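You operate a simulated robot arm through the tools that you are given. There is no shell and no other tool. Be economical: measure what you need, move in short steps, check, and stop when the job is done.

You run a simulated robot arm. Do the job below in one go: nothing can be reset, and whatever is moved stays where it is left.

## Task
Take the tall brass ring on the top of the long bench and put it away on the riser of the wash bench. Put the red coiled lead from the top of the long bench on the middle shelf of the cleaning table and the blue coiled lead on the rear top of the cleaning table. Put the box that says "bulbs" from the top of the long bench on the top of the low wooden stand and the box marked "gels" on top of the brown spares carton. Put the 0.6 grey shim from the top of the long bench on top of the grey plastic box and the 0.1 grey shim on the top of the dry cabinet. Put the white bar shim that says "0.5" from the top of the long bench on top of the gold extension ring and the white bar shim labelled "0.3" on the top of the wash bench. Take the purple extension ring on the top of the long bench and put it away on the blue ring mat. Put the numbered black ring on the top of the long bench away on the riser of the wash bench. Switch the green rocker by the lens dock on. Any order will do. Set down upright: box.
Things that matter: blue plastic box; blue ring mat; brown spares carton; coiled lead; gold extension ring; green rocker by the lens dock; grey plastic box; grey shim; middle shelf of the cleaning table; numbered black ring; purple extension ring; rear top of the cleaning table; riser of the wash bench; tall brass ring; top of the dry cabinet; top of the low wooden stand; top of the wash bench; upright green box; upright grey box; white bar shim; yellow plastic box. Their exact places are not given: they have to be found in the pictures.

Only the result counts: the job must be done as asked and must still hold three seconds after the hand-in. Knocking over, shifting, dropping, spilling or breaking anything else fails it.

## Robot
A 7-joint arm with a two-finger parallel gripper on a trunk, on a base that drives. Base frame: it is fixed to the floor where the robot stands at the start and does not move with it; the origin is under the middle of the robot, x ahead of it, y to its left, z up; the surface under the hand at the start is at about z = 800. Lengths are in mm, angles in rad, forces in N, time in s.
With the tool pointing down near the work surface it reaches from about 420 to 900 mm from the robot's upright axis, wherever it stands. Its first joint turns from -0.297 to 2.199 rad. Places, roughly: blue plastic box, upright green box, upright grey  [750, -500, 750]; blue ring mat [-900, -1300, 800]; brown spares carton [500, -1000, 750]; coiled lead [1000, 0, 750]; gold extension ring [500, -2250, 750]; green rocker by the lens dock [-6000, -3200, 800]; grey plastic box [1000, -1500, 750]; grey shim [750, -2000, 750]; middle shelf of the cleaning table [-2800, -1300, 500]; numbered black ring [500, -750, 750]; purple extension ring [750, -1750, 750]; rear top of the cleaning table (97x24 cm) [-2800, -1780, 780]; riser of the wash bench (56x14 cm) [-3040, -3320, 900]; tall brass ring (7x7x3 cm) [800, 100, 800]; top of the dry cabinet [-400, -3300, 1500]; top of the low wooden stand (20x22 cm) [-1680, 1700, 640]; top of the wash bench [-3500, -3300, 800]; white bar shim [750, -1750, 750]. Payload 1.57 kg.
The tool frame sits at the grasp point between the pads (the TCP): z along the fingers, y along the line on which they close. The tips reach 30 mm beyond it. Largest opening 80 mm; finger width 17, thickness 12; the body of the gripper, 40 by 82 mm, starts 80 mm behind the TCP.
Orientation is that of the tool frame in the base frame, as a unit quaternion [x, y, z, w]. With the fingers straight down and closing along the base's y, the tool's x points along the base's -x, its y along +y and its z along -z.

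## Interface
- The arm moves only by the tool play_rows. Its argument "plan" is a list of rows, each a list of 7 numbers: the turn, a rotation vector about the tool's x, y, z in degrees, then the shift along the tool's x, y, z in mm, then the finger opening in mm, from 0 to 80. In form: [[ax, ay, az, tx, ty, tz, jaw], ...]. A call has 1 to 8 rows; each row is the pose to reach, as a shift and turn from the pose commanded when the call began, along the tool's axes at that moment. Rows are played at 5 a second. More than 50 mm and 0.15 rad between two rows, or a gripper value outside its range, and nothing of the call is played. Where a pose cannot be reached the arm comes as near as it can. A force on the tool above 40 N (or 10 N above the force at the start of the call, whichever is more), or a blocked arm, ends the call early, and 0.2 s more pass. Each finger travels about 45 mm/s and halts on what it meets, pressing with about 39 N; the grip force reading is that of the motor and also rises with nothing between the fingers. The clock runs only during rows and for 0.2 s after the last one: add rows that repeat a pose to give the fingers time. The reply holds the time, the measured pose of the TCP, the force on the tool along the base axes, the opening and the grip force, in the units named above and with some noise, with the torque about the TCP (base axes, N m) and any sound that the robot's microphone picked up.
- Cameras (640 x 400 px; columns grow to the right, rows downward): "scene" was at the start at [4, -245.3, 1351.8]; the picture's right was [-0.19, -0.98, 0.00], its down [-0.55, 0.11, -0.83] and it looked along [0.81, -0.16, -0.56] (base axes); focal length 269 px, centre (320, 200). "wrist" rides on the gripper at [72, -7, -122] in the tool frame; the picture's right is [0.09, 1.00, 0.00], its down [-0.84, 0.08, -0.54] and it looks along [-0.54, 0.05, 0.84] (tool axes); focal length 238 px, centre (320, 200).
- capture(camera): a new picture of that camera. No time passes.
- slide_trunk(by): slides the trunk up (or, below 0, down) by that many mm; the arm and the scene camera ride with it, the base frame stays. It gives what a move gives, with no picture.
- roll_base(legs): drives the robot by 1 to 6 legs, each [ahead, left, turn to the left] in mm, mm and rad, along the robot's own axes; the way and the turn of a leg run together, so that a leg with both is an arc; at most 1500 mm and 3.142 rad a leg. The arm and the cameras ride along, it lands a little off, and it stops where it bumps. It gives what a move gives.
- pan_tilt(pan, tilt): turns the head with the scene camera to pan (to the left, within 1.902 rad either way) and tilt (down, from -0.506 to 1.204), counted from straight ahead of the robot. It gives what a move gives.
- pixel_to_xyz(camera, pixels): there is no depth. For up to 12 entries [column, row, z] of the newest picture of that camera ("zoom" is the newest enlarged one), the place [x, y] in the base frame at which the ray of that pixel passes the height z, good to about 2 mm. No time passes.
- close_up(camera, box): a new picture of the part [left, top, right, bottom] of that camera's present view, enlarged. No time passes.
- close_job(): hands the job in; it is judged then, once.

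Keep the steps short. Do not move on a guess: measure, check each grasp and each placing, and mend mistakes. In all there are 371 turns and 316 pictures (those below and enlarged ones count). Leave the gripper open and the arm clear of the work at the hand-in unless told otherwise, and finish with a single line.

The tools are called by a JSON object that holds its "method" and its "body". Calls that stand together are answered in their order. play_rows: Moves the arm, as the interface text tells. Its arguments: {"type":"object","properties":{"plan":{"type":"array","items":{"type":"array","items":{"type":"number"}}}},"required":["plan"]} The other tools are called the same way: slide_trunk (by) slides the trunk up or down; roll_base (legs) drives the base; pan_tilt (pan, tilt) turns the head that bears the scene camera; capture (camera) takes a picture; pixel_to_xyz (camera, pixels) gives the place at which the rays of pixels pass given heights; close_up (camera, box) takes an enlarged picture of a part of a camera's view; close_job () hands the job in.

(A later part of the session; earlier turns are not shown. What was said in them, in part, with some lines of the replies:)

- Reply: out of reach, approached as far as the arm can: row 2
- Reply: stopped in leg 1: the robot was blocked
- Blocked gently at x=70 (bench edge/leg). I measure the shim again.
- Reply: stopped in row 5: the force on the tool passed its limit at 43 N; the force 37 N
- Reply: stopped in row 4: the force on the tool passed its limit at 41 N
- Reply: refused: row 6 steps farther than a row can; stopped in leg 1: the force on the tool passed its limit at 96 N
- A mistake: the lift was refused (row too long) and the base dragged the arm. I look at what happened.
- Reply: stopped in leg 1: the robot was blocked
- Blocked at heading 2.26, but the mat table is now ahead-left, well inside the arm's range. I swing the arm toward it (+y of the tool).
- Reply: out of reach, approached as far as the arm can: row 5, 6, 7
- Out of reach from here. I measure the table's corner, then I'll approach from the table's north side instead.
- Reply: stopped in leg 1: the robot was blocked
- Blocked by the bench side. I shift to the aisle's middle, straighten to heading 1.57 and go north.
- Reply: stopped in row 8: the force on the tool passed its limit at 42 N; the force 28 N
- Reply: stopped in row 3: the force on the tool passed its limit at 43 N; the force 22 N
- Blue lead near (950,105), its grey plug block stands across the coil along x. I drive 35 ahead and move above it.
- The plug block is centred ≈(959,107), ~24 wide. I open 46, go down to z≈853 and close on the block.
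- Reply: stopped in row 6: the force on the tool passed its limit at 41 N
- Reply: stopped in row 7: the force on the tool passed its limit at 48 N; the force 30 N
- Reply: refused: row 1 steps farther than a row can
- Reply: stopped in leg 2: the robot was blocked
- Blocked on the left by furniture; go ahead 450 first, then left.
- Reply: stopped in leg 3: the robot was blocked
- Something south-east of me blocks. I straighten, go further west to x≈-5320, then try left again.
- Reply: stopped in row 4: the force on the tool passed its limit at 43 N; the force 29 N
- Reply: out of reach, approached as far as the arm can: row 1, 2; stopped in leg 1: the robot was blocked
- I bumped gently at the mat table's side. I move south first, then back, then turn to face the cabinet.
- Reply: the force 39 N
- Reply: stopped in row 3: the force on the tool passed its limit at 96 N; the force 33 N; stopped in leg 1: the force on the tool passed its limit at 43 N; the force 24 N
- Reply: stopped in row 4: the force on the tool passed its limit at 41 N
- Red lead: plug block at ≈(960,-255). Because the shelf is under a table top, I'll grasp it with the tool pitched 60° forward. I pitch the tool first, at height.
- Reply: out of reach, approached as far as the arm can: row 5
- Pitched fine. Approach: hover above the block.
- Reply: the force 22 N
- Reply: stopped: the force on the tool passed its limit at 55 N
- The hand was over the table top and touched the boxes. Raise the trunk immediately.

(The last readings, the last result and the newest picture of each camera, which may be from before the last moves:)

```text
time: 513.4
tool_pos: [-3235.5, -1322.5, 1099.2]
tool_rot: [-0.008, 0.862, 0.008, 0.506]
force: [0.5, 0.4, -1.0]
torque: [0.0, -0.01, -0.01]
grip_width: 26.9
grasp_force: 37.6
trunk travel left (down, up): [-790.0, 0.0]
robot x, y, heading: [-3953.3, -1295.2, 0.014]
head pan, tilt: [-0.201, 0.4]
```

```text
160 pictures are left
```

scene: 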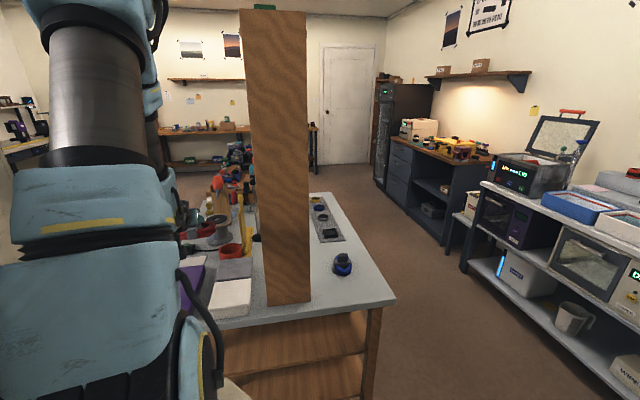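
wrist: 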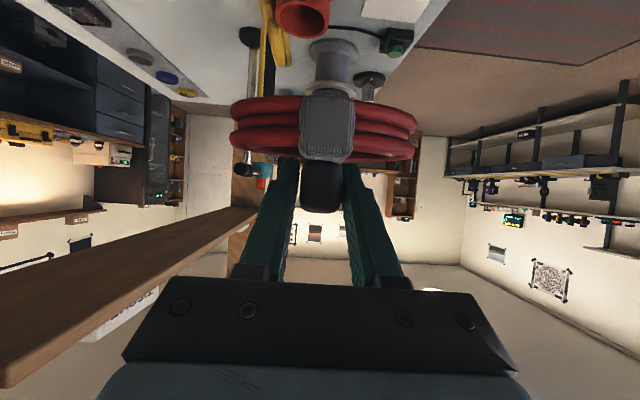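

I back off 350 so that the hand is clear of the table, then look at the west end from a lower height.

{"method": "roll_base", "body": {"legs": [[-380, -100, -0.014]]}}

{"method": "slide_trunk", "body": {"by": -450}}

{"method": "capture", "body": {"camera": "scene"}}

{"method": "capture", "body": {"camera": "wrist"}}

```text
time: 515.8
tool_pos: [-3614.7, -1434.9, 1099.8]
tool_rot: [-0.003, 0.862, 0.005, 0.506]
force: [0.2, 0.0, -1.5]
torque: [-0.02, 0.01, -0.02]
grip_width: 27.2
grasp_force: 38.2
trunk travel left (down, up): [-790.0, 0.0]
robot x, y, heading: [-4329.7, -1400.9, -0.001]
head pan, tilt: [-0.201, 0.4]
```

```text
refused: -450 is not a number from -400 to 400
```

```text
159 pictures are left
```

scene: 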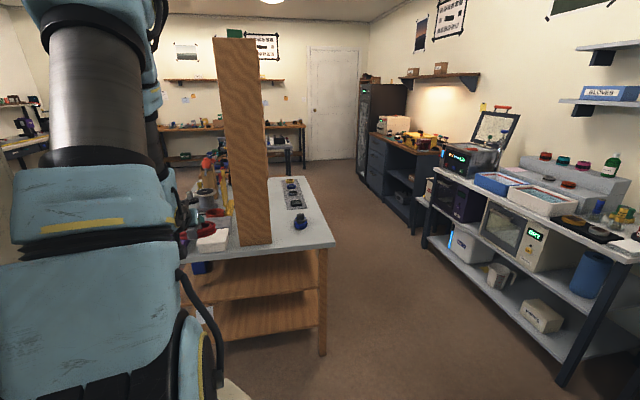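

```text
158 pictures are left
```

wrist: 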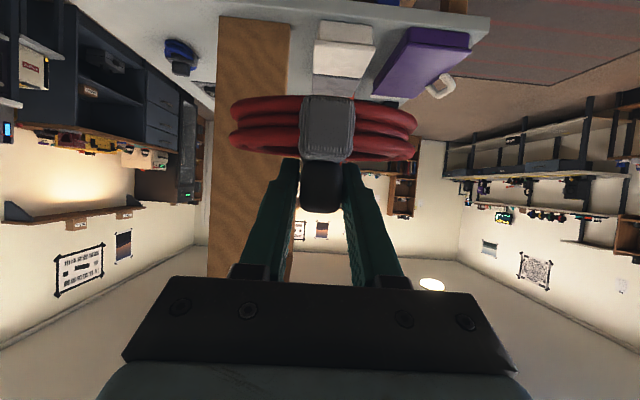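

{"method": "slide_trunk", "body": {"by": -400}}

{"method": "capture", "body": {"camera": "scene"}}

{"method": "capture", "body": {"camera": "wrist"}}

```text
time: 519.7
tool_pos: [-3615.0, -1436.0, 699.6]
tool_rot: [-0.003, 0.863, 0.005, 0.506]
force: [0.8, 0.6, -1.6]
torque: [0.02, 0.02, -0.02]
grip_width: 27.1
grasp_force: 37.5
trunk travel left (down, up): [-390.0, 400.0]
robot x, y, heading: [-4332.2, -1400.8, 0.005]
head pan, tilt: [-0.201, 0.4]
```

```text
157 pictures are left
```

scene: 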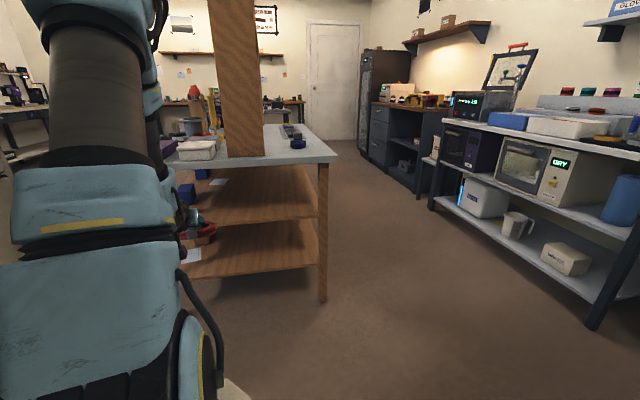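

```text
156 pictures are left
```

wrist: 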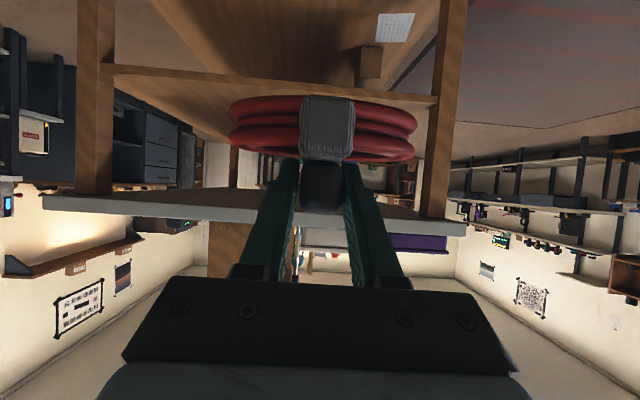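

{"method": "pixel_to_xyz", "body": {"camera": "wrist", "pixels": [[110, 68, 500], [430, 97, 500], [200, 77, 500], [45, 200, 760], [465, 230, 760], [95, 150, 500], [440, 150, 500]]}}

{"method": "close_up", "body": {"camera": "scene", "box": [160, 120, 350, 300]}}

{"method": "pixel_to_xyz", "body": {"camera": "zoom", "pixels": [[355, 213, 500], [355, 320, 300], [390, 80, 780], [375, 100, 750], [250, 230, 500]]}}

```text
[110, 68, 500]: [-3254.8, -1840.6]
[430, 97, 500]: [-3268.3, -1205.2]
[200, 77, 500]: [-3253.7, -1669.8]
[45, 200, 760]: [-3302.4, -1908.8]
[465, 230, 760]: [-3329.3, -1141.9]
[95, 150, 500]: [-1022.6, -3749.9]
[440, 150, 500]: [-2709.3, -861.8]
```

```text
2.22 times, centred on (255, 210) of scene
```

zoom: 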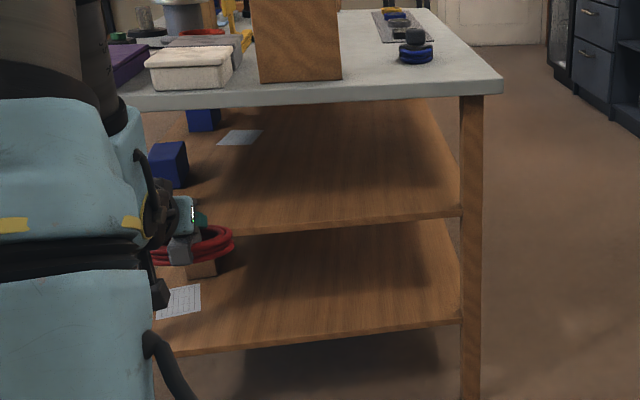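

```text
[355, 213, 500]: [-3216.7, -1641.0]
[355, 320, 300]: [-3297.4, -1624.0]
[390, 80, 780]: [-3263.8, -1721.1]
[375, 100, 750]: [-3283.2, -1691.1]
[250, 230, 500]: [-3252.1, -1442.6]
```

Shelf's west edge is at x≈-3255, the top's edge at x≈-3295: only ~45 mm inset. I lower the trunk 125 and drive 320 ahead.

{"method": "slide_trunk", "body": {"by": -120}}

{"method": "roll_base", "body": {"legs": [[270, 0, 0]]}}

{"method": "capture", "body": {"camera": "wrist"}}

{"method": "close_up", "body": {"camera": "scene", "box": [120, 100, 360, 300]}}

```text
time: 521.2
tool_pos: [-3615.3, -1436.3, 578.5]
tool_rot: [-0.003, 0.863, 0.005, 0.506]
force: [-0.6, -0.8, -1.5]
torque: [-0.03, 0.02, -0.01]
grip_width: 26.9
grasp_force: 38.0
trunk travel left (down, up): [-270.0, 520.0]
robot x, y, heading: [-4330.2, -1399.2, 0.007]
head pan, tilt: [-0.201, 0.4]
```

```text
time: 523.1
tool_pos: [-3339.6, -1426.1, 580.7]
tool_rot: [-0.007, 0.862, 0.008, 0.506]
force: [-0.1, 0.3, -2.1]
torque: [0.01, 0.04, -0.02]
grip_width: 26.9
grasp_force: 37.6
trunk travel left (down, up): [-270.0, 520.0]
robot x, y, heading: [-4058.8, -1400.0, 0.016]
head pan, tilt: [-0.201, 0.4]
```

```text
154 pictures are left
```

wrist: 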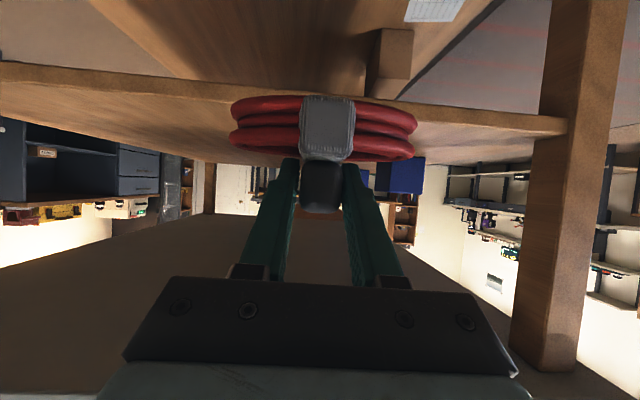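

```text
2.00 times, centred on (240, 200) of scene
```

zoom: 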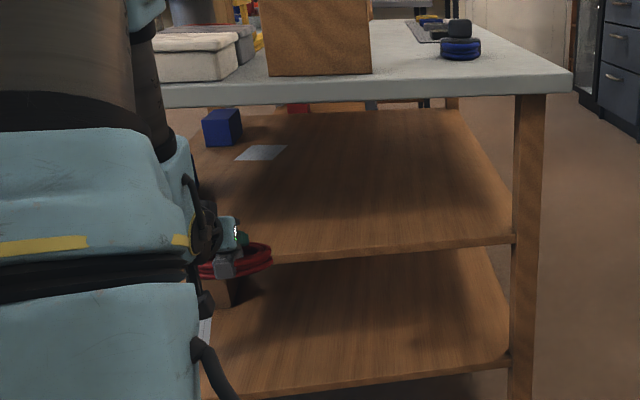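

The coil is just outside, ~30 mm above the shelf level. I move it 145 mm forward over the shelf.

{"method": "play_rows", "body": {"plan": [[0, 0, 0, -17.7, 0, 31.6, 12], [0, 0, 0, -35.4, 0, 63.3, 12], [0, 0, 0, -53.1, 0, 95, 12], [0, 0, 0, -70.8, 0, 126.6, 12]]}}

{"method": "capture", "body": {"camera": "wrist"}}

{"method": "close_up", "body": {"camera": "scene", "box": [120, 100, 360, 300]}}

```text
time: 524.1
tool_pos: [-3195.3, -1423.9, 578.1]
tool_rot: [-0.007, 0.863, 0.007, 0.506]
force: [-0.8, 0.0, -1.2]
torque: [-0.02, 0.04, -0.02]
grip_width: 27.0
grasp_force: 37.9
trunk travel left (down, up): [-270.0, 520.0]
robot x, y, heading: [-4055.7, -1399.7, 0.022]
head pan, tilt: [-0.201, 0.4]
```

```text
152 pictures are left
```

wrist: 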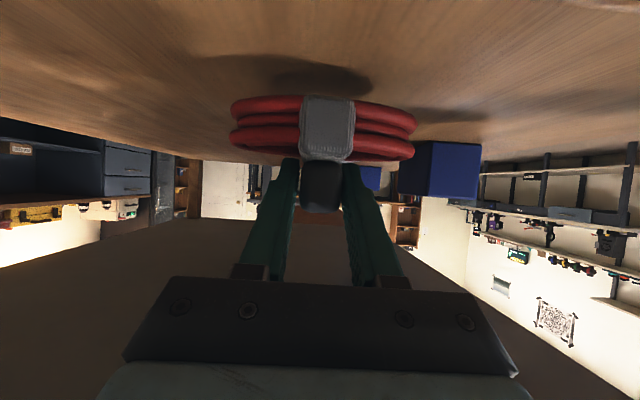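

```text
2.00 times, centred on (240, 200) of scene
```

zoom: 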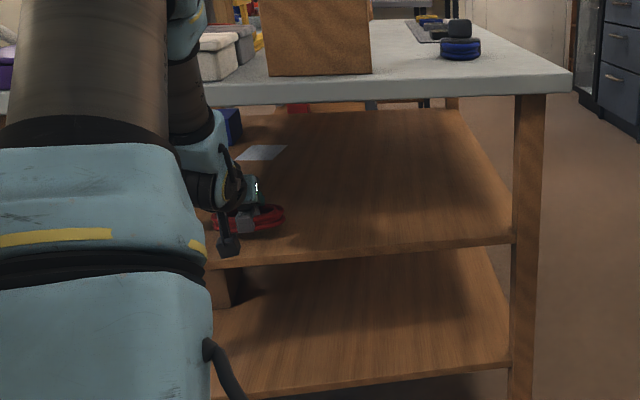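

Now lower: 20 mm, then feel.

{"method": "play_rows", "body": {"plan": [[0, 0, 0, 8.7, 0, 4.9, 12], [0, 0, 0, 17.5, 0, 9.8, 12], [0, 0, 0, 20, 0, 11.2, 12], [0, 0, 0, 22.5, 0, 12.6, 12], [0, 0, 0, 25, 0, 14, 12], [0, 0, 0, 27.5, 0, 15.4, 12], [0, 0, 0, 30, 0, 16.8, 12], [0, 0, 0, 32.5, 0, 18.2, 12]]}}

```text
time: 525.3
tool_pos: [-3193.2, -1422.7, 557.6]
tool_rot: [-0.007, 0.859, 0.008, 0.511]
force: [-6.6, -1.0, 11.1]
torque: [0.01, 0.24, -0.01]
grip_width: 27.1
grasp_force: 38.1
trunk travel left (down, up): [-270.0, 520.0]
robot x, y, heading: [-4057.3, -1397.0, 0.019]
head pan, tilt: [-0.201, 0.4]
stopped in row 5: the force on the tool passed its limit at 44 N (the readings are from after the stop); the commanded pose is now the measured one
```

{"method": "capture", "body": {"camera": "wrist"}}

{"method": "close_up", "body": {"camera": "scene", "box": [160, 160, 280, 250]}}

```text
150 pictures are left
```

wrist: 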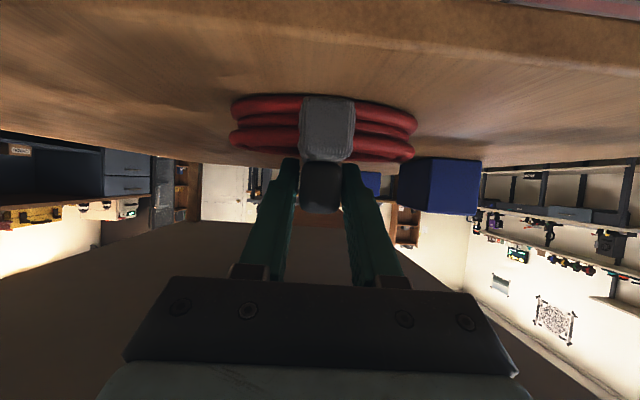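

```text
4.44 times, centred on (220, 205) of scene
```

zoom: 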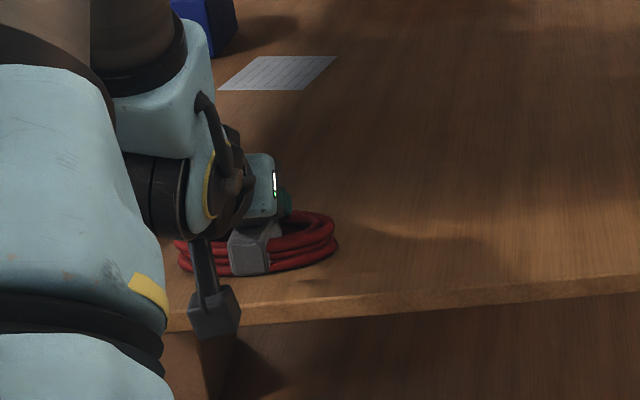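

Coil rests on the shelf. Open and retreat along the tool axis.

{"method": "play_rows", "body": {"plan": [[0, 0, 0, -0.9, 0, -0.5, 12], [0, 0, 0, -0.9, 0, -0.5, 30], [0, 0, 0, -0.9, 0, -0.5, 46], [0, 0, 0, -0.9, 0, -0.5, 46], [0, 0, 0, -1, 0, -35, 46], [0, 0, 0, -1, 0, -80, 46], [0, 0, 0, 0, 0, -125, 46]]}}

{"method": "capture", "body": {"camera": "wrist"}}

{"method": "close_up", "body": {"camera": "scene", "box": [120, 100, 360, 300]}}

```text
time: 526.9
tool_pos: [-3302.2, -1425.3, 614.1]
tool_rot: [-0.006, 0.861, 0.007, 0.509]
force: [-0.4, -1.0, -0.6]
torque: [0.01, -0.03, 0.05]
grip_width: 46.2
grasp_force: 0.0
trunk travel left (down, up): [-270.0, 520.0]
robot x, y, heading: [-4054.5, -1398.2, 0.016]
head pan, tilt: [-0.201, 0.4]
```

```text
148 pictures are left
```

wrist: 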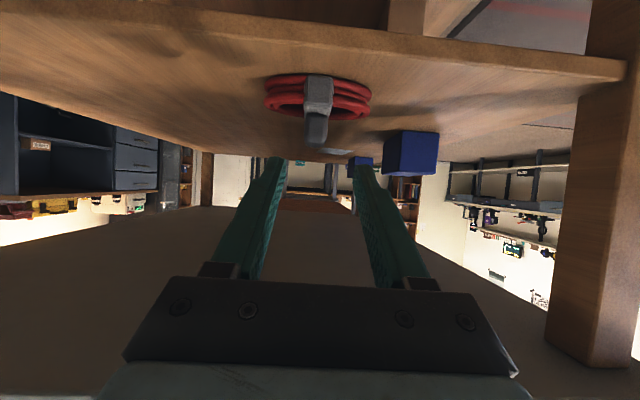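

```text
2.00 times, centred on (240, 200) of scene
```

zoom: 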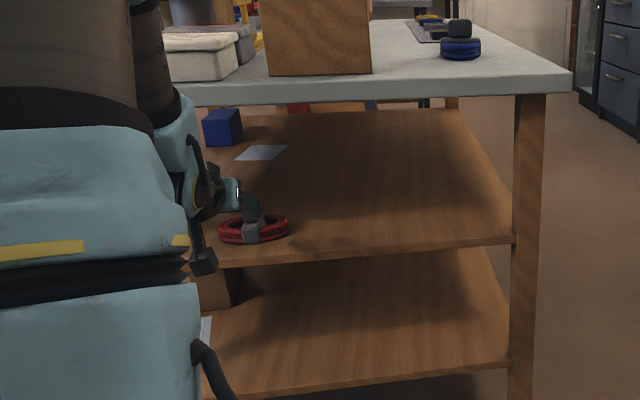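

The red lead lies on the middle shelf. I back out, raise the trunk, and bring the tool vertical again.

{"method": "roll_base", "body": {"legs": [[-400, 0, -0.016]]}}

{"method": "slide_trunk", "body": {"by": 400}}

{"method": "slide_trunk", "body": {"by": 55}}

{"method": "play_rows", "body": {"plan": [[0, 7.5, 0, 9, 0, -16, 46], [0, 15, 0, 18, 0, -32, 46], [0, 22.5, 0, 27, 0, -48, 60], [0, 30, 0, 36, 0, -65, 80], [0, 38, 0, 45, 0, -82, 80], [0, 46, 0, 55, 0, -98, 80], [0, 54, 0, 64, 0, -114, 80], [0, 61.2, 0, 73, 0, -131, 80]]}}

```text
time: 529.4
tool_pos: [-3703.9, -1441.0, 614.0]
tool_rot: [0.0, 0.86, 0.004, 0.51]
force: [-0.3, 0.0, 0.4]
torque: [0.02, 0.0, -0.02]
grip_width: 45.9
grasp_force: 0.2
trunk travel left (down, up): [-270.0, 520.0]
robot x, y, heading: [-4460.1, -1400.8, 0.002]
head pan, tilt: [-0.201, 0.4]
```

```text
time: 533.2
tool_pos: [-3702.5, -1441.2, 1014.6]
tool_rot: [0.0, 0.861, 0.004, 0.509]
force: [-0.2, -0.2, -0.3]
torque: [0.0, 0.0, 0.01]
grip_width: 46.3
grasp_force: 0.1
trunk travel left (down, up): [-670.0, 120.0]
robot x, y, heading: [-4458.0, -1401.1, -0.0]
head pan, tilt: [-0.201, 0.4]
```

```text
time: 534.2
tool_pos: [-3703.7, -1440.4, 1069.3]
tool_rot: [0.001, 0.86, 0.003, 0.509]
force: [0.8, 0.5, -0.3]
torque: [0.0, -0.01, 0.03]
grip_width: 46.0
grasp_force: 0.0
trunk travel left (down, up): [-725.0, 65.0]
robot x, y, heading: [-4460.6, -1399.5, -0.004]
head pan, tilt: [-0.201, 0.4]
```

```text
time: 536.0
tool_pos: [-3853.4, -1440.7, 1068.9]
tool_rot: [-0.002, 1.0, 0.003, -0.001]
force: [0.7, -0.1, -0.2]
torque: [-0.01, -0.07, -0.01]
grip_width: 79.7
grasp_force: 0.1
out of reach, approached as far as the arm can: row 3, 4
trunk travel left (down, up): [-725.0, 65.0]
robot x, y, heading: [-4455.1, -1403.0, -0.005]
head pan, tilt: [-0.201, 0.4]
```

{"method": "roll_base", "body": {"legs": [[0, 1200, 0], [1500, 0, 0], [1400, 0, 0]]}}

```text
time: 555.4
tool_pos: [-1049.0, -276.9, 1068.8]
tool_rot: [0.014, 1.0, 0.003, 0.0]
force: [0.1, -0.3, 0.2]
torque: [-0.03, -0.02, 0.0]
grip_width: 80.2
grasp_force: 0.0
trunk travel left (down, up): [-725.0, 65.0]
robot x, y, heading: [-1655.7, -218.5, -0.028]
head pan, tilt: [-0.201, 0.4]
```

{"method": "roll_base", "body": {"legs": [[0, 200, 0.028], [1450, 0, 0], [240, 0, 0]]}}

{"method": "capture", "body": {"camera": "wrist"}}

```text
time: 565.2
tool_pos: [673.4, -100.5, 1067.6]
tool_rot: [0.009, 1.0, 0.002, 0.0]
force: [0.0, 0.1, -0.3]
torque: [-0.02, 0.0, -0.02]
grip_width: 80.2
grasp_force: 0.0
trunk travel left (down, up): [-725.0, 65.0]
robot x, y, heading: [67.6, -47.4, -0.019]
head pan, tilt: [-0.201, 0.4]
```

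```text
146 pictures are left
```

wrist: 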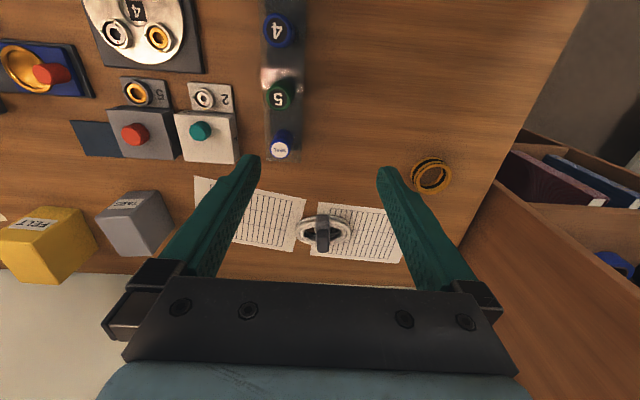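

{"method": "play_rows", "body": {"plan": [[0, 0, 0, -18.5, 33.7, 17.8, 80], [0, 0, 0, -37, 67.4, 35.6, 80], [0, 0, 0, -55.5, 101, 53.4, 80], [0, 0, 0, -74, 134.8, 71.2, 80], [0, 0, 0, -92.5, 168.5, 89, 80], [0, 0, 0, -111, 202, 107, 80]]}}

{"method": "close_up", "body": {"camera": "wrist", "box": [240, 60, 420, 180]}}

{"method": "pixel_to_xyz", "body": {"camera": "zoom", "pixels": [[320, 200, 830], [220, 200, 830], [420, 200, 830], [320, 100, 830], [320, 300, 830]]}}

```text
time: 566.6
tool_pos: [788.2, 102.7, 963.1]
tool_rot: [0.009, 1.0, 0.003, 0.001]
force: [-0.2, 0.1, 0.2]
torque: [0.03, -0.01, -0.01]
grip_width: 79.9
grasp_force: 0.1
trunk travel left (down, up): [-725.0, 65.0]
robot x, y, heading: [68.8, -48.1, -0.021]
head pan, tilt: [-0.201, 0.4]
```

```text
3.33 times, centred on (330, 120) of wrist
```

zoom: 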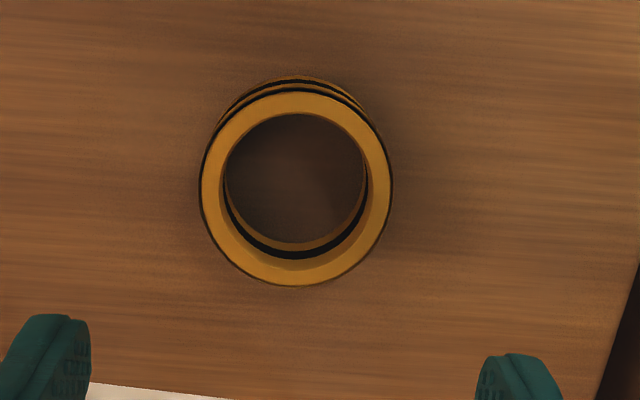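

```text
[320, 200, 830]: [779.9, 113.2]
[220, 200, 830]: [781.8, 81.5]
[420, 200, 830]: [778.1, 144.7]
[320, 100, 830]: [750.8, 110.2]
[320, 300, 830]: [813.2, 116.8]
```

Brass ring centre (776,105.5), Ø~61. Down and close.

{"method": "play_rows", "body": {"plan": [[0, 0, 0, 12, 2.8, 40, 80], [0, 0, 0, 12, 2.8, 85, 80], [0, 0, 0, 12, 2.8, 115, 80], [0, 0, 0, 12, 2.8, 129, 80], [0, 0, 0, 12, 2.8, 129, 60], [0, 0, 0, 12, 2.8, 129, 45], [0, 0, 0, 12, 2.8, 129, 45], [0, 0, 0, 12, 2.8, 129, 45]]}}

{"method": "capture", "body": {"camera": "wrist"}}

```text
time: 568.5
tool_pos: [775.3, 102.7, 834.2]
tool_rot: [0.009, 1.0, 0.003, 0.0]
force: [-0.2, 0.5, 0.0]
torque: [-0.02, -0.07, 0.04]
grip_width: 60.9
grasp_force: 38.6
trunk travel left (down, up): [-725.0, 65.0]
robot x, y, heading: [67.7, -46.7, -0.022]
head pan, tilt: [-0.201, 0.4]
```

```text
144 pictures are left
```

wrist: 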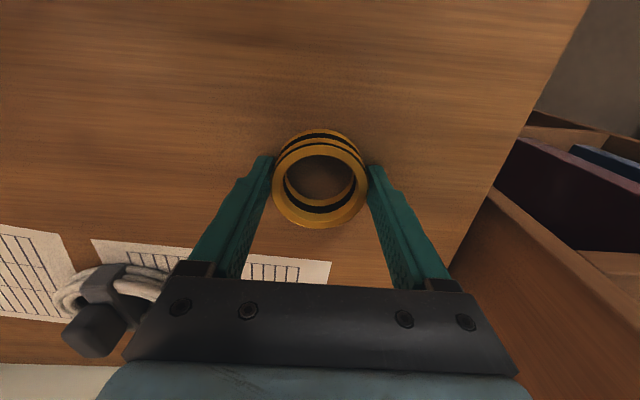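

Brass ring held. Lift, retract, then drive the corridor route.

{"method": "play_rows", "body": {"plan": [[0, 0, 0, 0, 0, -30, 45], [0, 0, 0, 0, 0, -75, 45], [0, 0, 0, 0, 0, -120, 45], [0, 0, 0, 20, -10, -160, 45], [0, 0, 0, 50, -35, -190, 45], [0, 0, 0, 80, -65, -215, 45], [0, 0, 0, 100, -105, -230, 45]]}}

{"method": "roll_base", "body": {"legs": [[-130, 0, 0.02], [0, -1200, 0], [0, -1150, 0]]}}

```text
time: 570.0
tool_pos: [671.9, -2.8, 1060.3]
tool_rot: [0.007, 1.0, 0.003, 0.0]
force: [-0.1, 1.0, -0.9]
torque: [-0.01, 0.06, 0.01]
grip_width: 60.7
grasp_force: 39.1
trunk travel left (down, up): [-725.0, 65.0]
robot x, y, heading: [64.7, -50.7, -0.021]
head pan, tilt: [-0.201, 0.4]
```

```text
time: 582.6
tool_pos: [606.2, -2357.1, 1060.2]
tool_rot: [-0.016, 1.0, 0.003, 0.0]
force: [-0.1, 0.6, -1.1]
torque: [-0.04, 0.03, 0.01]
grip_width: 60.8
grasp_force: 38.9
trunk travel left (down, up): [-725.0, 65.0]
robot x, y, heading: [9.8, -2429.1, 0.029]
head pan, tilt: [-0.201, 0.4]
```

{"method": "roll_base", "body": {"legs": [[-150, 30, 0], [0, 0, 1.56], [0, 0, 1.555], [1500, 0, 0]]}}

```text
time: 598.5
tool_pos: [-2258.6, -2393.5, 1061.0]
tool_rot: [1.0, -0.007, 0.0, 0.003]
force: [-0.4, 0.1, -1.3]
torque: [-0.04, -0.03, 0.01]
grip_width: 60.3
grasp_force: 38.7
trunk travel left (down, up): [-725.0, 65.0]
robot x, y, heading: [-1657.1, -2346.3, 3.127]
head pan, tilt: [-0.201, 0.4]
```

{"method": "roll_base", "body": {"legs": [[0, 70, 0.014], [1280, 0, 0], [0, 0, 1.57]]}}

{"method": "capture", "body": {"camera": "wrist"}}

{"method": "pan_tilt", "body": {"pan": 0.0, "tilt": 0.45}}

{"method": "capture", "body": {"camera": "scene"}}

```text
time: 608.1
tool_pos: [-3224.5, -2895.5, 1059.5]
tool_rot: [0.909, 0.417, 0.001, 0.002]
force: [-0.8, -0.1, -0.5]
torque: [0.0, 0.02, 0.0]
grip_width: 60.2
grasp_force: 38.8
trunk travel left (down, up): [-725.0, 65.0]
robot x, y, heading: [-2874.1, -2401.2, -2.279]
head pan, tilt: [-0.201, 0.4]
stopped in leg 3: the robot was blocked; the commanded pose is now the measured one
```

```text
143 pictures are left
```

wrist: 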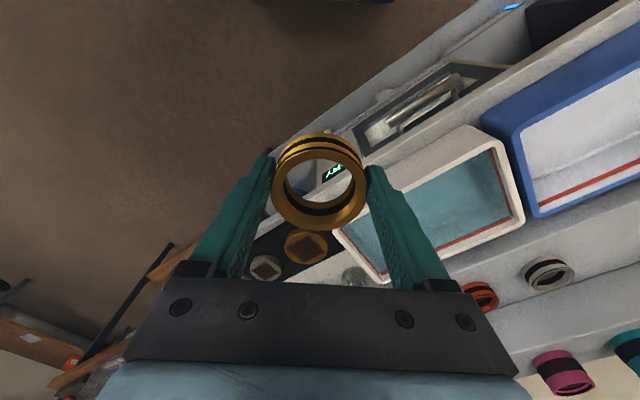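

```text
time: 608.8
tool_pos: [-3223.7, -2894.0, 1058.5]
tool_rot: [0.909, 0.417, 0.001, 0.003]
force: [-0.3, -1.1, -1.5]
torque: [0.0, 0.0, 0.02]
grip_width: 60.0
grasp_force: 39.2
trunk travel left (down, up): [-725.0, 65.0]
robot x, y, heading: [-2871.1, -2401.2, -2.283]
head pan, tilt: [0.0, 0.45]
```

```text
142 pictures are left
```

scene: 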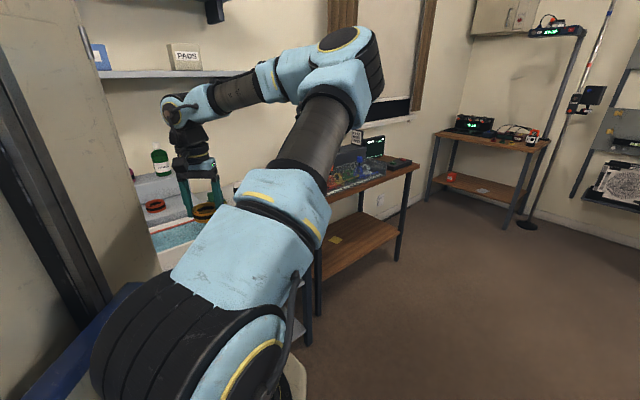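

Blocked while turning here; earlier it worked at x≈-3095. I turn back, advance 220, and turn again.

{"method": "roll_base", "body": {"legs": [[0, 0, -0.86], [220, 25, 0], [0, 0, 1.57]]}}

{"method": "capture", "body": {"camera": "wrist"}}

{"method": "capture", "body": {"camera": "scene"}}

```text
time: 616.5
tool_pos: [-3046.6, -3031.4, 1058.4]
tool_rot: [0.715, 0.699, 0.001, 0.002]
force: [0.3, -0.4, -0.8]
torque: [0.03, 0.01, -0.01]
grip_width: 60.0
grasp_force: 39.1
trunk travel left (down, up): [-725.0, 65.0]
robot x, y, heading: [-3086.6, -2424.4, -1.594]
head pan, tilt: [0.0, 0.45]
```

```text
141 pictures are left
```

wrist: 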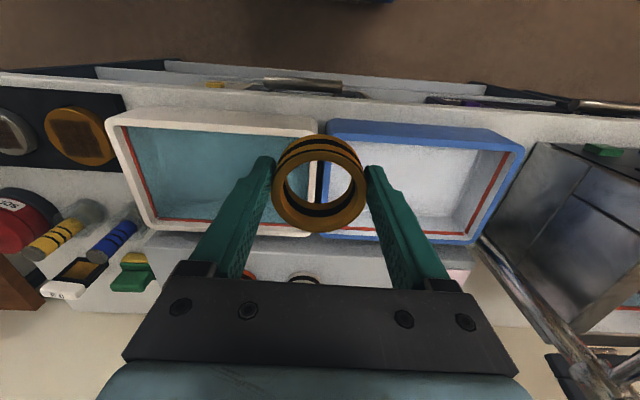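

```text
140 pictures are left
```

scene: 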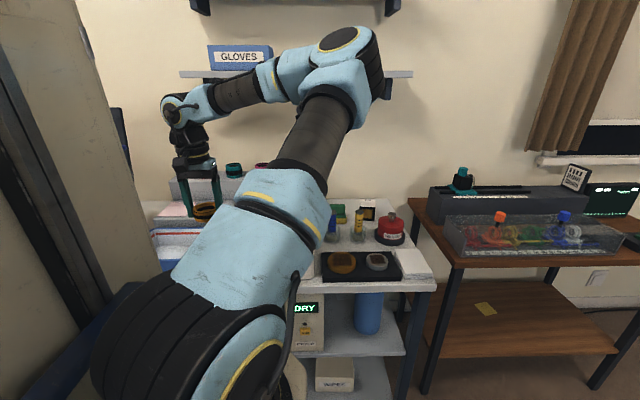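

0.3 still stands. I drive 150 ahead, then reach toward the lower riser step.

{"method": "roll_base", "body": {"legs": [[150, 0, 0.02]]}}

{"method": "capture", "body": {"camera": "wrist"}}

```text
time: 617.9
tool_pos: [-3034.8, -3181.0, 1060.8]
tool_rot: [0.706, 0.708, 0.002, 0.001]
force: [0.0, -0.1, -1.0]
torque: [-0.03, 0.0, -0.01]
grip_width: 59.9
grasp_force: 38.6
trunk travel left (down, up): [-725.0, 65.0]
robot x, y, heading: [-3091.2, -2577.8, -1.567]
head pan, tilt: [0.0, 0.45]
```

```text
139 pictures are left
```

wrist: 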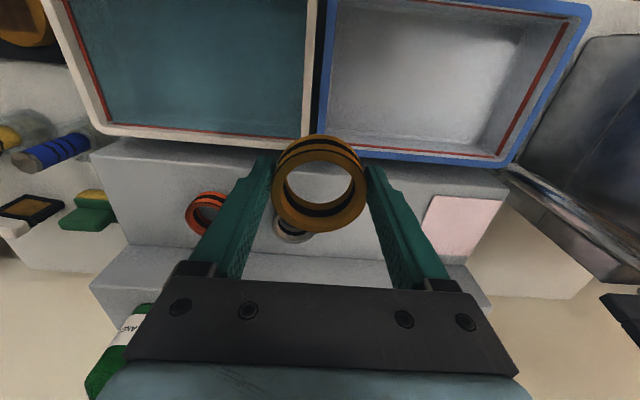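

{"method": "pixel_to_xyz", "body": {"camera": "wrist", "pixels": [[92, 155, 900], [508, 190, 900], [130, 245, 900], [462, 262, 900], [207, 213, 910], [293, 225, 910], [430, 198, 900], [420, 245, 900], [92, 285, 1000]]}}

{"method": "close_up", "body": {"camera": "wrist", "box": [80, 120, 540, 330]}}

```text
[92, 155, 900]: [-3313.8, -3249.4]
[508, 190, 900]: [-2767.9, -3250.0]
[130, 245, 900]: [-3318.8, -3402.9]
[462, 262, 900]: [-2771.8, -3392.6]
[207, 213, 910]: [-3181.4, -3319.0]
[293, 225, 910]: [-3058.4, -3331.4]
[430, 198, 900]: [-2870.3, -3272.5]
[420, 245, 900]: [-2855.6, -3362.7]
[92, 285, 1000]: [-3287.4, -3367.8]
```

```text
1.39 times, centred on (310, 225) of wrist
```

zoom: 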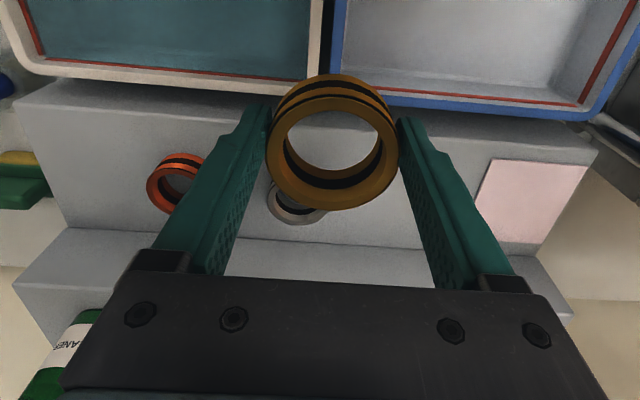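

The lower step matches the riser (z 900, x -3314…-2768, y -3397…-3250). Free place: (-2950,-3322). Move above it.

{"method": "play_rows", "body": {"plan": [[0, 0, 0, -35.3, 21.3, 18.8, 45], [0, 0, 0, -70.5, 42.5, 37.5, 45], [0, 0, 0, -105.8, 63.8, 56, 45], [0, 0, 0, -141, 85, 75, 45]]}}

{"method": "capture", "body": {"camera": "wrist"}}

```text
time: 618.9
tool_pos: [-2949.7, -3322.6, 984.0]
tool_rot: [0.707, 0.707, 0.002, 0.002]
force: [-0.8, -0.4, -1.1]
torque: [0.03, -0.02, -0.02]
grip_width: 60.3
grasp_force: 39.0
trunk travel left (down, up): [-725.0, 65.0]
robot x, y, heading: [-3094.0, -2572.2, -1.564]
head pan, tilt: [0.0, 0.45]
```

```text
137 pictures are left
```

wrist: 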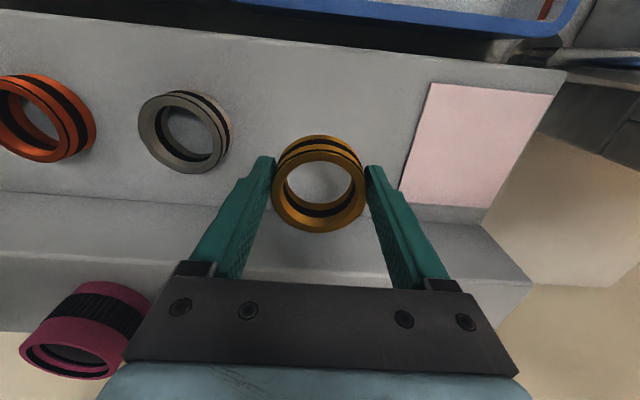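

{"method": "play_rows", "body": {"plan": [[0, 0, 0, 0, 0, 25, 45], [0, 0, 0, 0, 0, 40, 45], [0, 0, 0, 0, 0, 44, 45], [0, 0, 0, 0, 0, 47, 45], [0, 0, 0, 0, 0, 50, 45], [0, 0, 0, 0, 0, 53, 45], [0, 0, 0, 0, 0, 56, 45], [0, 0, 0, 0, 0, 59, 45]]}}

```text
time: 620.8
tool_pos: [-2949.0, -3321.8, 929.4]
tool_rot: [0.707, 0.707, 0.0, 0.003]
force: [-1.8, 4.9, 16.8]
torque: [0.26, 0.66, -0.21]
grip_width: 60.2
grasp_force: 38.8
trunk travel left (down, up): [-725.0, 65.0]
robot x, y, heading: [-3092.1, -2577.5, -1.572]
head pan, tilt: [0.0, 0.45]
stopped in row 8: the force on the tool passed its limit at 42 N (the readings are from after the stop); the commanded pose is now the measured one
```

Contact at 929. Ease, open, rise.

{"method": "play_rows", "body": {"plan": [[0, 0, 0, 0, 0, -1, 45], [0, 0, 0, 0, 0, -1, 63], [0, 0, 0, 0, 0, -1, 78], [0, 0, 0, 0, 0, -1, 78], [0, 0, 0, 0, 0, -40, 78], [0, 0, 0, 0, 0, -85, 78], [0, 0, 0, 20, 0, -125, 78]]}}

{"method": "capture", "body": {"camera": "wrist"}}

```text
time: 622.4
tool_pos: [-2951.9, -3300.8, 1051.1]
tool_rot: [0.707, 0.707, 0.0, 0.002]
force: [0.5, -0.3, 0.9]
torque: [0.05, 0.01, 0.04]
grip_width: 77.9
grasp_force: 0.0
trunk travel left (down, up): [-725.0, 65.0]
robot x, y, heading: [-3090.4, -2577.6, -1.573]
head pan, tilt: [0.0, 0.45]
```

```text
136 pictures are left
```

wrist: 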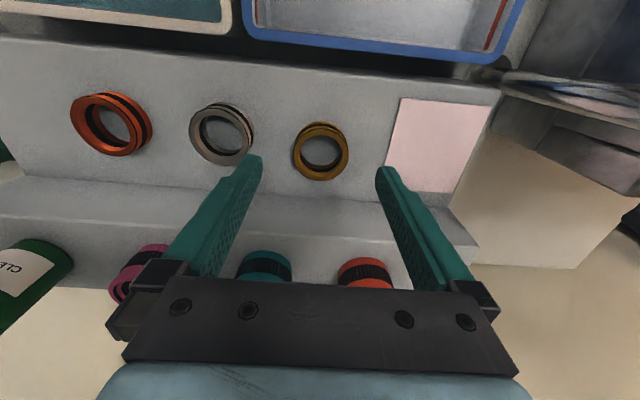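

Brass ring is on the riser. Last object: the numbered black ring. Retract and drive back.

{"method": "play_rows", "body": {"plan": [[0, 0, 0, 40, -20, -5, 80], [0, 0, 0, 80, -45, -10, 80], [0, 0, 0, 120, -70, -15, 80]]}}

{"method": "roll_base", "body": {"legs": [[-150, 0, 0], [0, 0, -1.57], [0, -50, 0], [-1450, 0, 0], [-1480, 0, 0]]}}

```text
time: 623.2
tool_pos: [-3021.9, -3185.2, 1065.2]
tool_rot: [0.708, 0.707, 0.001, 0.003]
force: [0.7, -0.5, 0.0]
torque: [0.05, 0.02, 0.0]
grip_width: 79.9
grasp_force: 0.1
trunk travel left (down, up): [-725.0, 65.0]
robot x, y, heading: [-3088.3, -2577.1, -1.569]
head pan, tilt: [0.0, 0.45]
```

```text
time: 642.9
tool_pos: [-734.0, -2467.1, 1065.1]
tool_rot: [1.0, 0.0, -0.001, 0.002]
force: [-1.3, 0.4, -0.2]
torque: [-0.02, -0.01, -0.02]
grip_width: 80.0
grasp_force: 0.1
trunk travel left (down, up): [-725.0, 65.0]
robot x, y, heading: [-124.4, -2396.6, 3.145]
head pan, tilt: [0.0, 0.45]
```

{"method": "play_rows", "body": {"plan": [[0, 0, 0, 0, 0, -40, 80], [0, 0, 0, 0, 0, -70, 80]]}}

{"method": "roll_base", "body": {"legs": [[0, 0, -1.57], [0, 0, -1.575], [70, 0, 0], [0, 1400, 0], [0, 280, 0]]}}

{"method": "capture", "body": {"camera": "wrist"}}

```text
time: 643.5
tool_pos: [-734.9, -2468.0, 1133.3]
tool_rot: [1.0, 0.0, -0.002, 0.001]
force: [-1.3, -0.1, 0.4]
torque: [-0.04, -0.04, 0.01]
grip_width: 79.8
grasp_force: 0.1
trunk travel left (down, up): [-725.0, 65.0]
robot x, y, heading: [-127.4, -2395.2, 3.143]
head pan, tilt: [0.0, 0.45]
```

```text
time: 660.0
tool_pos: [513.3, -688.6, 1133.3]
tool_rot: [-0.005, 1.0, 0.002, 0.002]
force: [0.2, 0.8, 0.4]
torque: [0.02, -0.03, 0.02]
grip_width: 80.3
grasp_force: 0.1
trunk travel left (down, up): [-725.0, 65.0]
robot x, y, heading: [-93.7, -764.3, 0.012]
head pan, tilt: [0.0, 0.45]
```

```text
135 pictures are left
```

wrist: 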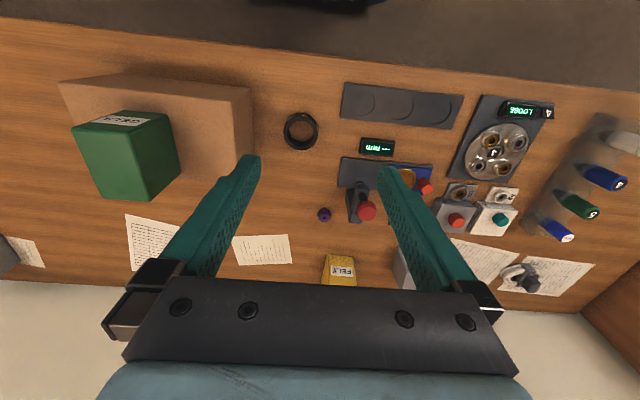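

{"method": "pixel_to_xyz", "body": {"camera": "wrist", "pixels": [[300, 130, 835], [284, 130, 835], [317, 130, 835], [342, 100, 810], [248, 160, 800]]}}

```text
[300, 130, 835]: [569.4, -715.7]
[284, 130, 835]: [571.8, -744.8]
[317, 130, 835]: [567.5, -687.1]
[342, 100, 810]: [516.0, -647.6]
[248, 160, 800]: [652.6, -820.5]
```

{"method": "play_rows", "body": {"plan": [[0, 0, 0, -14, -7, 43, 80], [0, 0, 0, -28, -14, 86, 80], [0, 0, 0, -42, -21, 130, 80], [0, 0, 0, -56, -28, 173, 80]]}}

{"method": "close_up", "body": {"camera": "wrist", "box": [240, 60, 420, 180]}}

{"method": "pixel_to_xyz", "body": {"camera": "zoom", "pixels": [[320, 200, 835], [220, 200, 835], [420, 200, 835], [320, 100, 835], [320, 300, 835]]}}

```text
time: 661.0
tool_pos: [568.0, -714.9, 960.3]
tool_rot: [-0.005, 1.0, 0.003, 0.003]
force: [0.1, -0.3, -0.2]
torque: [0.02, 0.02, -0.01]
grip_width: 80.1
grasp_force: 0.0
trunk travel left (down, up): [-725.0, 65.0]
robot x, y, heading: [-93.4, -762.4, 0.006]
head pan, tilt: [0.0, 0.45]
```

```text
3.33 times, centred on (330, 120) of wrist
```

zoom: 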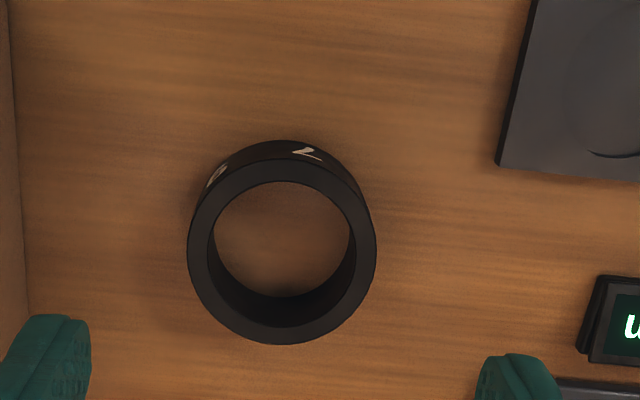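

```text
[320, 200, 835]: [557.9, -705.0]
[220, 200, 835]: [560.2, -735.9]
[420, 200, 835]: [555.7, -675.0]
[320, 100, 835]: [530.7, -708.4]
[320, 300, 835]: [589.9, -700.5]
```

{"method": "play_rows", "body": {"plan": [[0, 0, 0, -6, 0, 40, 80], [0, 0, 0, -6, 0, 85, 80], [0, 0, 0, -6, 0, 115, 80], [0, 0, 0, -6, 0, 125, 80], [0, 0, 0, -6, 0, 125, 60], [0, 0, 0, -6, 0, 125, 45], [0, 0, 0, -6, 0, 125, 45], [0, 0, 0, -6, 0, 125, 45]]}}

{"method": "play_rows", "body": {"plan": [[0, 0, 0, 0, 0, -30, 45], [0, 0, 0, 0, 0, -75, 45], [0, 0, 0, 0, 0, -120, 45], [0, 0, 0, 0, 0, -165, 45], [0, 0, 0, 0, 0, -210, 45], [0, 0, 0, 0, 0, -255, 45], [0, 0, 0, 0, 0, -295, 45]]}}

{"method": "capture", "body": {"camera": "wrist"}}

```text
time: 662.8
tool_pos: [575.0, -713.5, 837.4]
tool_rot: [-0.004, 1.0, 0.003, 0.001]
force: [0.1, 0.4, -0.1]
torque: [0.02, -0.04, 0.0]
grip_width: 59.7
grasp_force: 38.1
trunk travel left (down, up): [-725.0, 65.0]
robot x, y, heading: [-93.2, -762.0, 0.01]
head pan, tilt: [0.0, 0.45]
```

```text
time: 664.4
tool_pos: [571.9, -714.2, 1130.5]
tool_rot: [-0.005, 1.0, 0.001, 0.002]
force: [0.3, 0.3, -0.7]
torque: [-0.02, 0.05, 0.03]
grip_width: 59.5
grasp_force: 39.3
trunk travel left (down, up): [-725.0, 65.0]
robot x, y, heading: [-94.4, -761.7, 0.007]
head pan, tilt: [0.0, 0.45]
```

```text
133 pictures are left
```

wrist: 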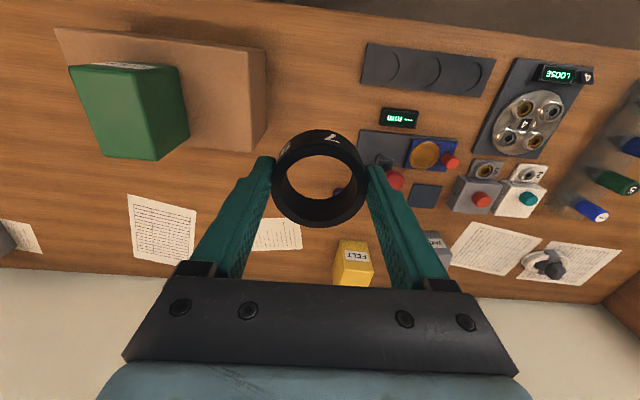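

Black ring held. Same route to the riser.

{"method": "roll_base", "body": {"legs": [[0, -1400, 0], [-40, -240, 0], [0, 0, 1.565], [0, 0, 1.565]]}}

```text
time: 680.4
tool_pos: [-823.4, -2417.4, 1129.3]
tool_rot: [1.0, -0.01, -0.001, 0.003]
force: [0.3, -0.2, -0.8]
torque: [0.05, 0.02, 0.02]
grip_width: 59.5
grasp_force: 38.8
trunk travel left (down, up): [-725.0, 65.0]
robot x, y, heading: [-155.9, -2390.4, 3.12]
head pan, tilt: [0.0, 0.45]
```

{"method": "roll_base", "body": {"legs": [[0, 30, 0.022], [1480, 0, 0], [1480, 0, 0]]}}

```text
time: 695.1
tool_pos: [-3791.7, -2429.2, 1131.2]
tool_rot: [1.0, -0.019, -0.002, 0.003]
force: [-0.6, -0.3, -1.7]
torque: [0.02, -0.02, 0.02]
grip_width: 59.7
grasp_force: 38.4
trunk travel left (down, up): [-725.0, 65.0]
robot x, y, heading: [-3122.5, -2414.1, 3.101]
head pan, tilt: [0.0, 0.45]
```

{"method": "roll_base", "body": {"legs": [[0, 0, 1.612], [0, -110, 0], [150, 0, 0]]}}

{"method": "capture", "body": {"camera": "wrist"}}

```text
time: 701.2
tool_pos: [-3187.7, -3224.0, 1131.1]
tool_rot: [0.705, 0.71, 0.0, 0.003]
force: [-0.6, 0.6, -0.8]
torque: [0.01, -0.02, -0.01]
grip_width: 59.6
grasp_force: 39.3
trunk travel left (down, up): [-725.0, 65.0]
robot x, y, heading: [-3232.4, -2558.3, -1.563]
head pan, tilt: [0.0, 0.45]
```

```text
132 pictures are left
```

wrist: 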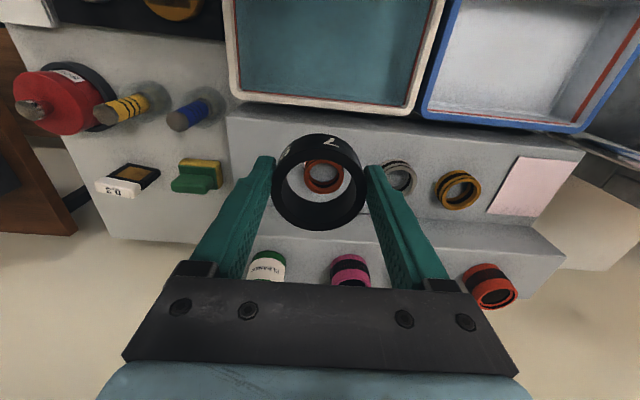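

Target between orange ring and the riser's west edge: (-3265,-3322). Move above for a closer check.

{"method": "play_rows", "body": {"plan": [[0, 0, 0, -24, -20, 30, 45], [0, 0, 0, -49, -40, 60, 45], [0, 0, 0, -73, -60, 90, 45], [0, 0, 0, -97, -79, 121, 45]]}}

{"method": "capture", "body": {"camera": "wrist"}}

```text
time: 702.2
tool_pos: [-3266.2, -3323.9, 1008.7]
tool_rot: [0.705, 0.71, 0.0, 0.003]
force: [-0.6, -0.9, -0.7]
torque: [-0.03, 0.02, -0.01]
grip_width: 59.9
grasp_force: 39.2
trunk travel left (down, up): [-725.0, 65.0]
robot x, y, heading: [-3232.1, -2559.4, -1.561]
head pan, tilt: [0.0, 0.45]
```

```text
131 pictures are left
```

wrist: 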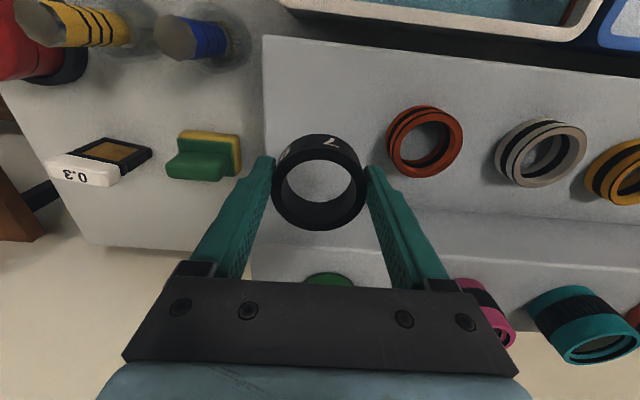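

{"method": "pixel_to_xyz", "body": {"camera": "wrist", "pixels": [[263, 38, 900], [268, 130, 900], [386, 140, 915], [462, 145, 915], [392, 165, 900], [445, 175, 900], [268, 205, 900], [330, 275, 1130]]}}

```text
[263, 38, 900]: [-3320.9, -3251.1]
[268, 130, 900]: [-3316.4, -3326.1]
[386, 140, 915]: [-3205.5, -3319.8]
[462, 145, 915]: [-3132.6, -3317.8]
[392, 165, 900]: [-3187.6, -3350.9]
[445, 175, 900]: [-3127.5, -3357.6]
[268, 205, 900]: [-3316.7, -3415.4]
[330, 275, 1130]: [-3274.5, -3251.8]
```

{"method": "play_rows", "body": {"plan": [[0, 0, 0, 0, 7, 35, 45], [0, 0, 0, 0, 7, 65, 45], [0, 0, 0, 0, 7, 70, 45], [0, 0, 0, 0, 7, 73, 45], [0, 0, 0, 0, 7, 76, 45], [0, 0, 0, 0, 7, 79, 45], [0, 0, 0, 0, 7, 82, 45], [0, 0, 0, 0, 7, 85, 45]]}}

{"method": "capture", "body": {"camera": "wrist"}}

```text
time: 703.6
tool_pos: [-3258.5, -3325.5, 935.6]
tool_rot: [0.705, 0.709, -0.003, 0.008]
force: [-1.4, 2.2, 15.5]
torque: [0.31, 0.21, 0.02]
grip_width: 59.4
grasp_force: 38.7
trunk travel left (down, up): [-725.0, 65.0]
robot x, y, heading: [-3231.7, -2560.3, -1.567]
head pan, tilt: [0.0, 0.45]
stopped in row 7: the force on the tool passed its limit at 43 N (the readings are from after the stop); the commanded pose is now the measured one
```

```text
130 pictures are left
```

wrist: 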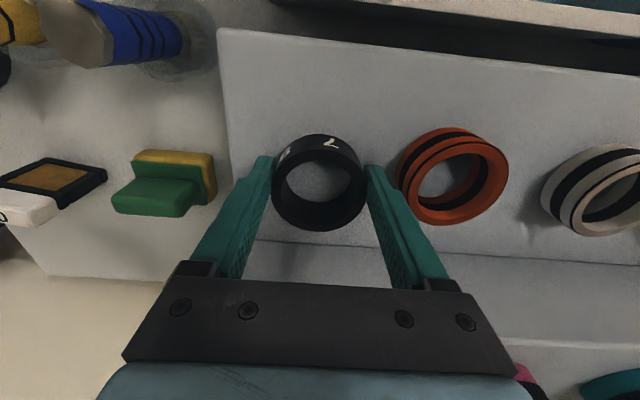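

Contact. Open only to 65 (orange ring is near) and lift.

{"method": "play_rows", "body": {"plan": [[0, 0.5, 0, 0, 0, -1, 45], [0, 0.5, 0, 0, 0, -1, 62], [0, 0.5, 0, 0, 0, -1, 65], [0, 0.5, 0, 0, 0, -1, 65], [0, 0.5, 0, 0, 0, -35, 65], [0, 0.5, 0, 0, 0, -80, 65], [0, 0.5, 0, 0, 0, -125, 65]]}}

{"method": "capture", "body": {"camera": "wrist"}}

```text
time: 705.2
tool_pos: [-3256.6, -3323.5, 1056.7]
tool_rot: [0.705, 0.709, 0.001, 0.002]
force: [-0.7, -0.4, -0.2]
torque: [0.03, 0.01, 0.0]
grip_width: 65.0
grasp_force: 0.0
trunk travel left (down, up): [-725.0, 65.0]
robot x, y, heading: [-3232.2, -2557.5, -1.562]
head pan, tilt: [0.0, 0.45]
```

```text
129 pictures are left
```

wrist: 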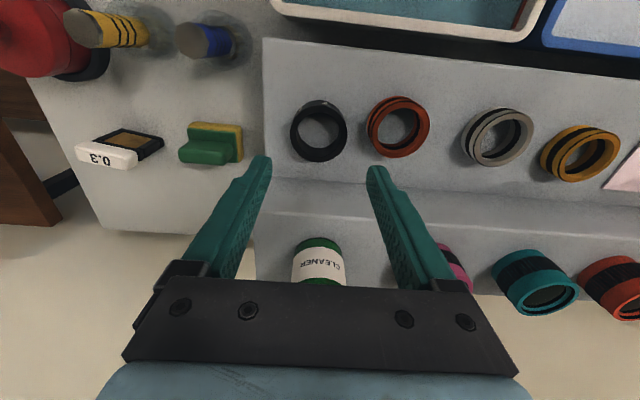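

All objects placed. I retract the arm clear of the bench, open the gripper and back off.

{"method": "play_rows", "body": {"plan": [[0, 0, 0, 20, 0, -35, 80], [0, 0, 0, 60, 0, -50, 80], [0, 0, 0, 105, 0, -55, 80], [0, 0, 0, 145, 0, -55, 80]]}}

{"method": "roll_base", "body": {"legs": [[-150, 0, 0]]}}

{"method": "pan_tilt", "body": {"pan": -0.1, "tilt": 0.45}}

{"method": "capture", "body": {"camera": "scene"}}

```text
time: 706.2
tool_pos: [-3261.3, -3176.3, 1113.6]
tool_rot: [0.705, 0.709, 0.001, 0.002]
force: [-0.4, 0.3, 0.1]
torque: [0.03, 0.0, -0.04]
grip_width: 79.9
grasp_force: 0.2
trunk travel left (down, up): [-725.0, 65.0]
robot x, y, heading: [-3236.6, -2560.3, -1.566]
head pan, tilt: [0.0, 0.45]
```

```text
time: 707.6
tool_pos: [-3259.9, -3029.3, 1112.9]
tool_rot: [0.704, 0.71, 0.002, 0.004]
force: [0.3, 0.1, 0.0]
torque: [0.0, 0.01, -0.01]
grip_width: 79.9
grasp_force: 0.1
trunk travel left (down, up): [-725.0, 65.0]
robot x, y, heading: [-3232.0, -2408.3, -1.558]
head pan, tilt: [0.0, 0.45]
```

```text
time: 708.2
tool_pos: [-3258.1, -3028.2, 1113.0]
tool_rot: [0.704, 0.71, 0.002, 0.002]
force: [1.2, -0.5, -1.5]
torque: [-0.04, 0.05, -0.01]
grip_width: 80.0
grasp_force: 0.1
trunk travel left (down, up): [-725.0, 65.0]
robot x, y, heading: [-3234.0, -2406.6, -1.563]
head pan, tilt: [-0.099, 0.45]
```

```text
128 pictures are left
```

scene: 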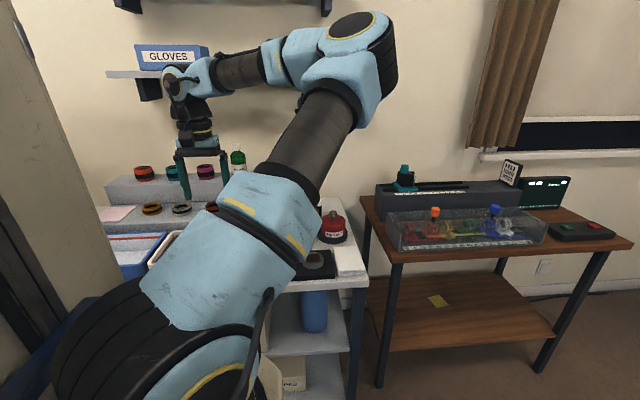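

Everything is in place and the arm is clear with the gripper open; handing in.

{"method": "close_job", "body": {}}

```text
The job is handed in.
```

All eleven items were set down where asked and the green rocker is on; along the way I bumped the mat table and the dial plate and pressed on some boxes on the cleaning table, with no shift seen in the pictures I took.
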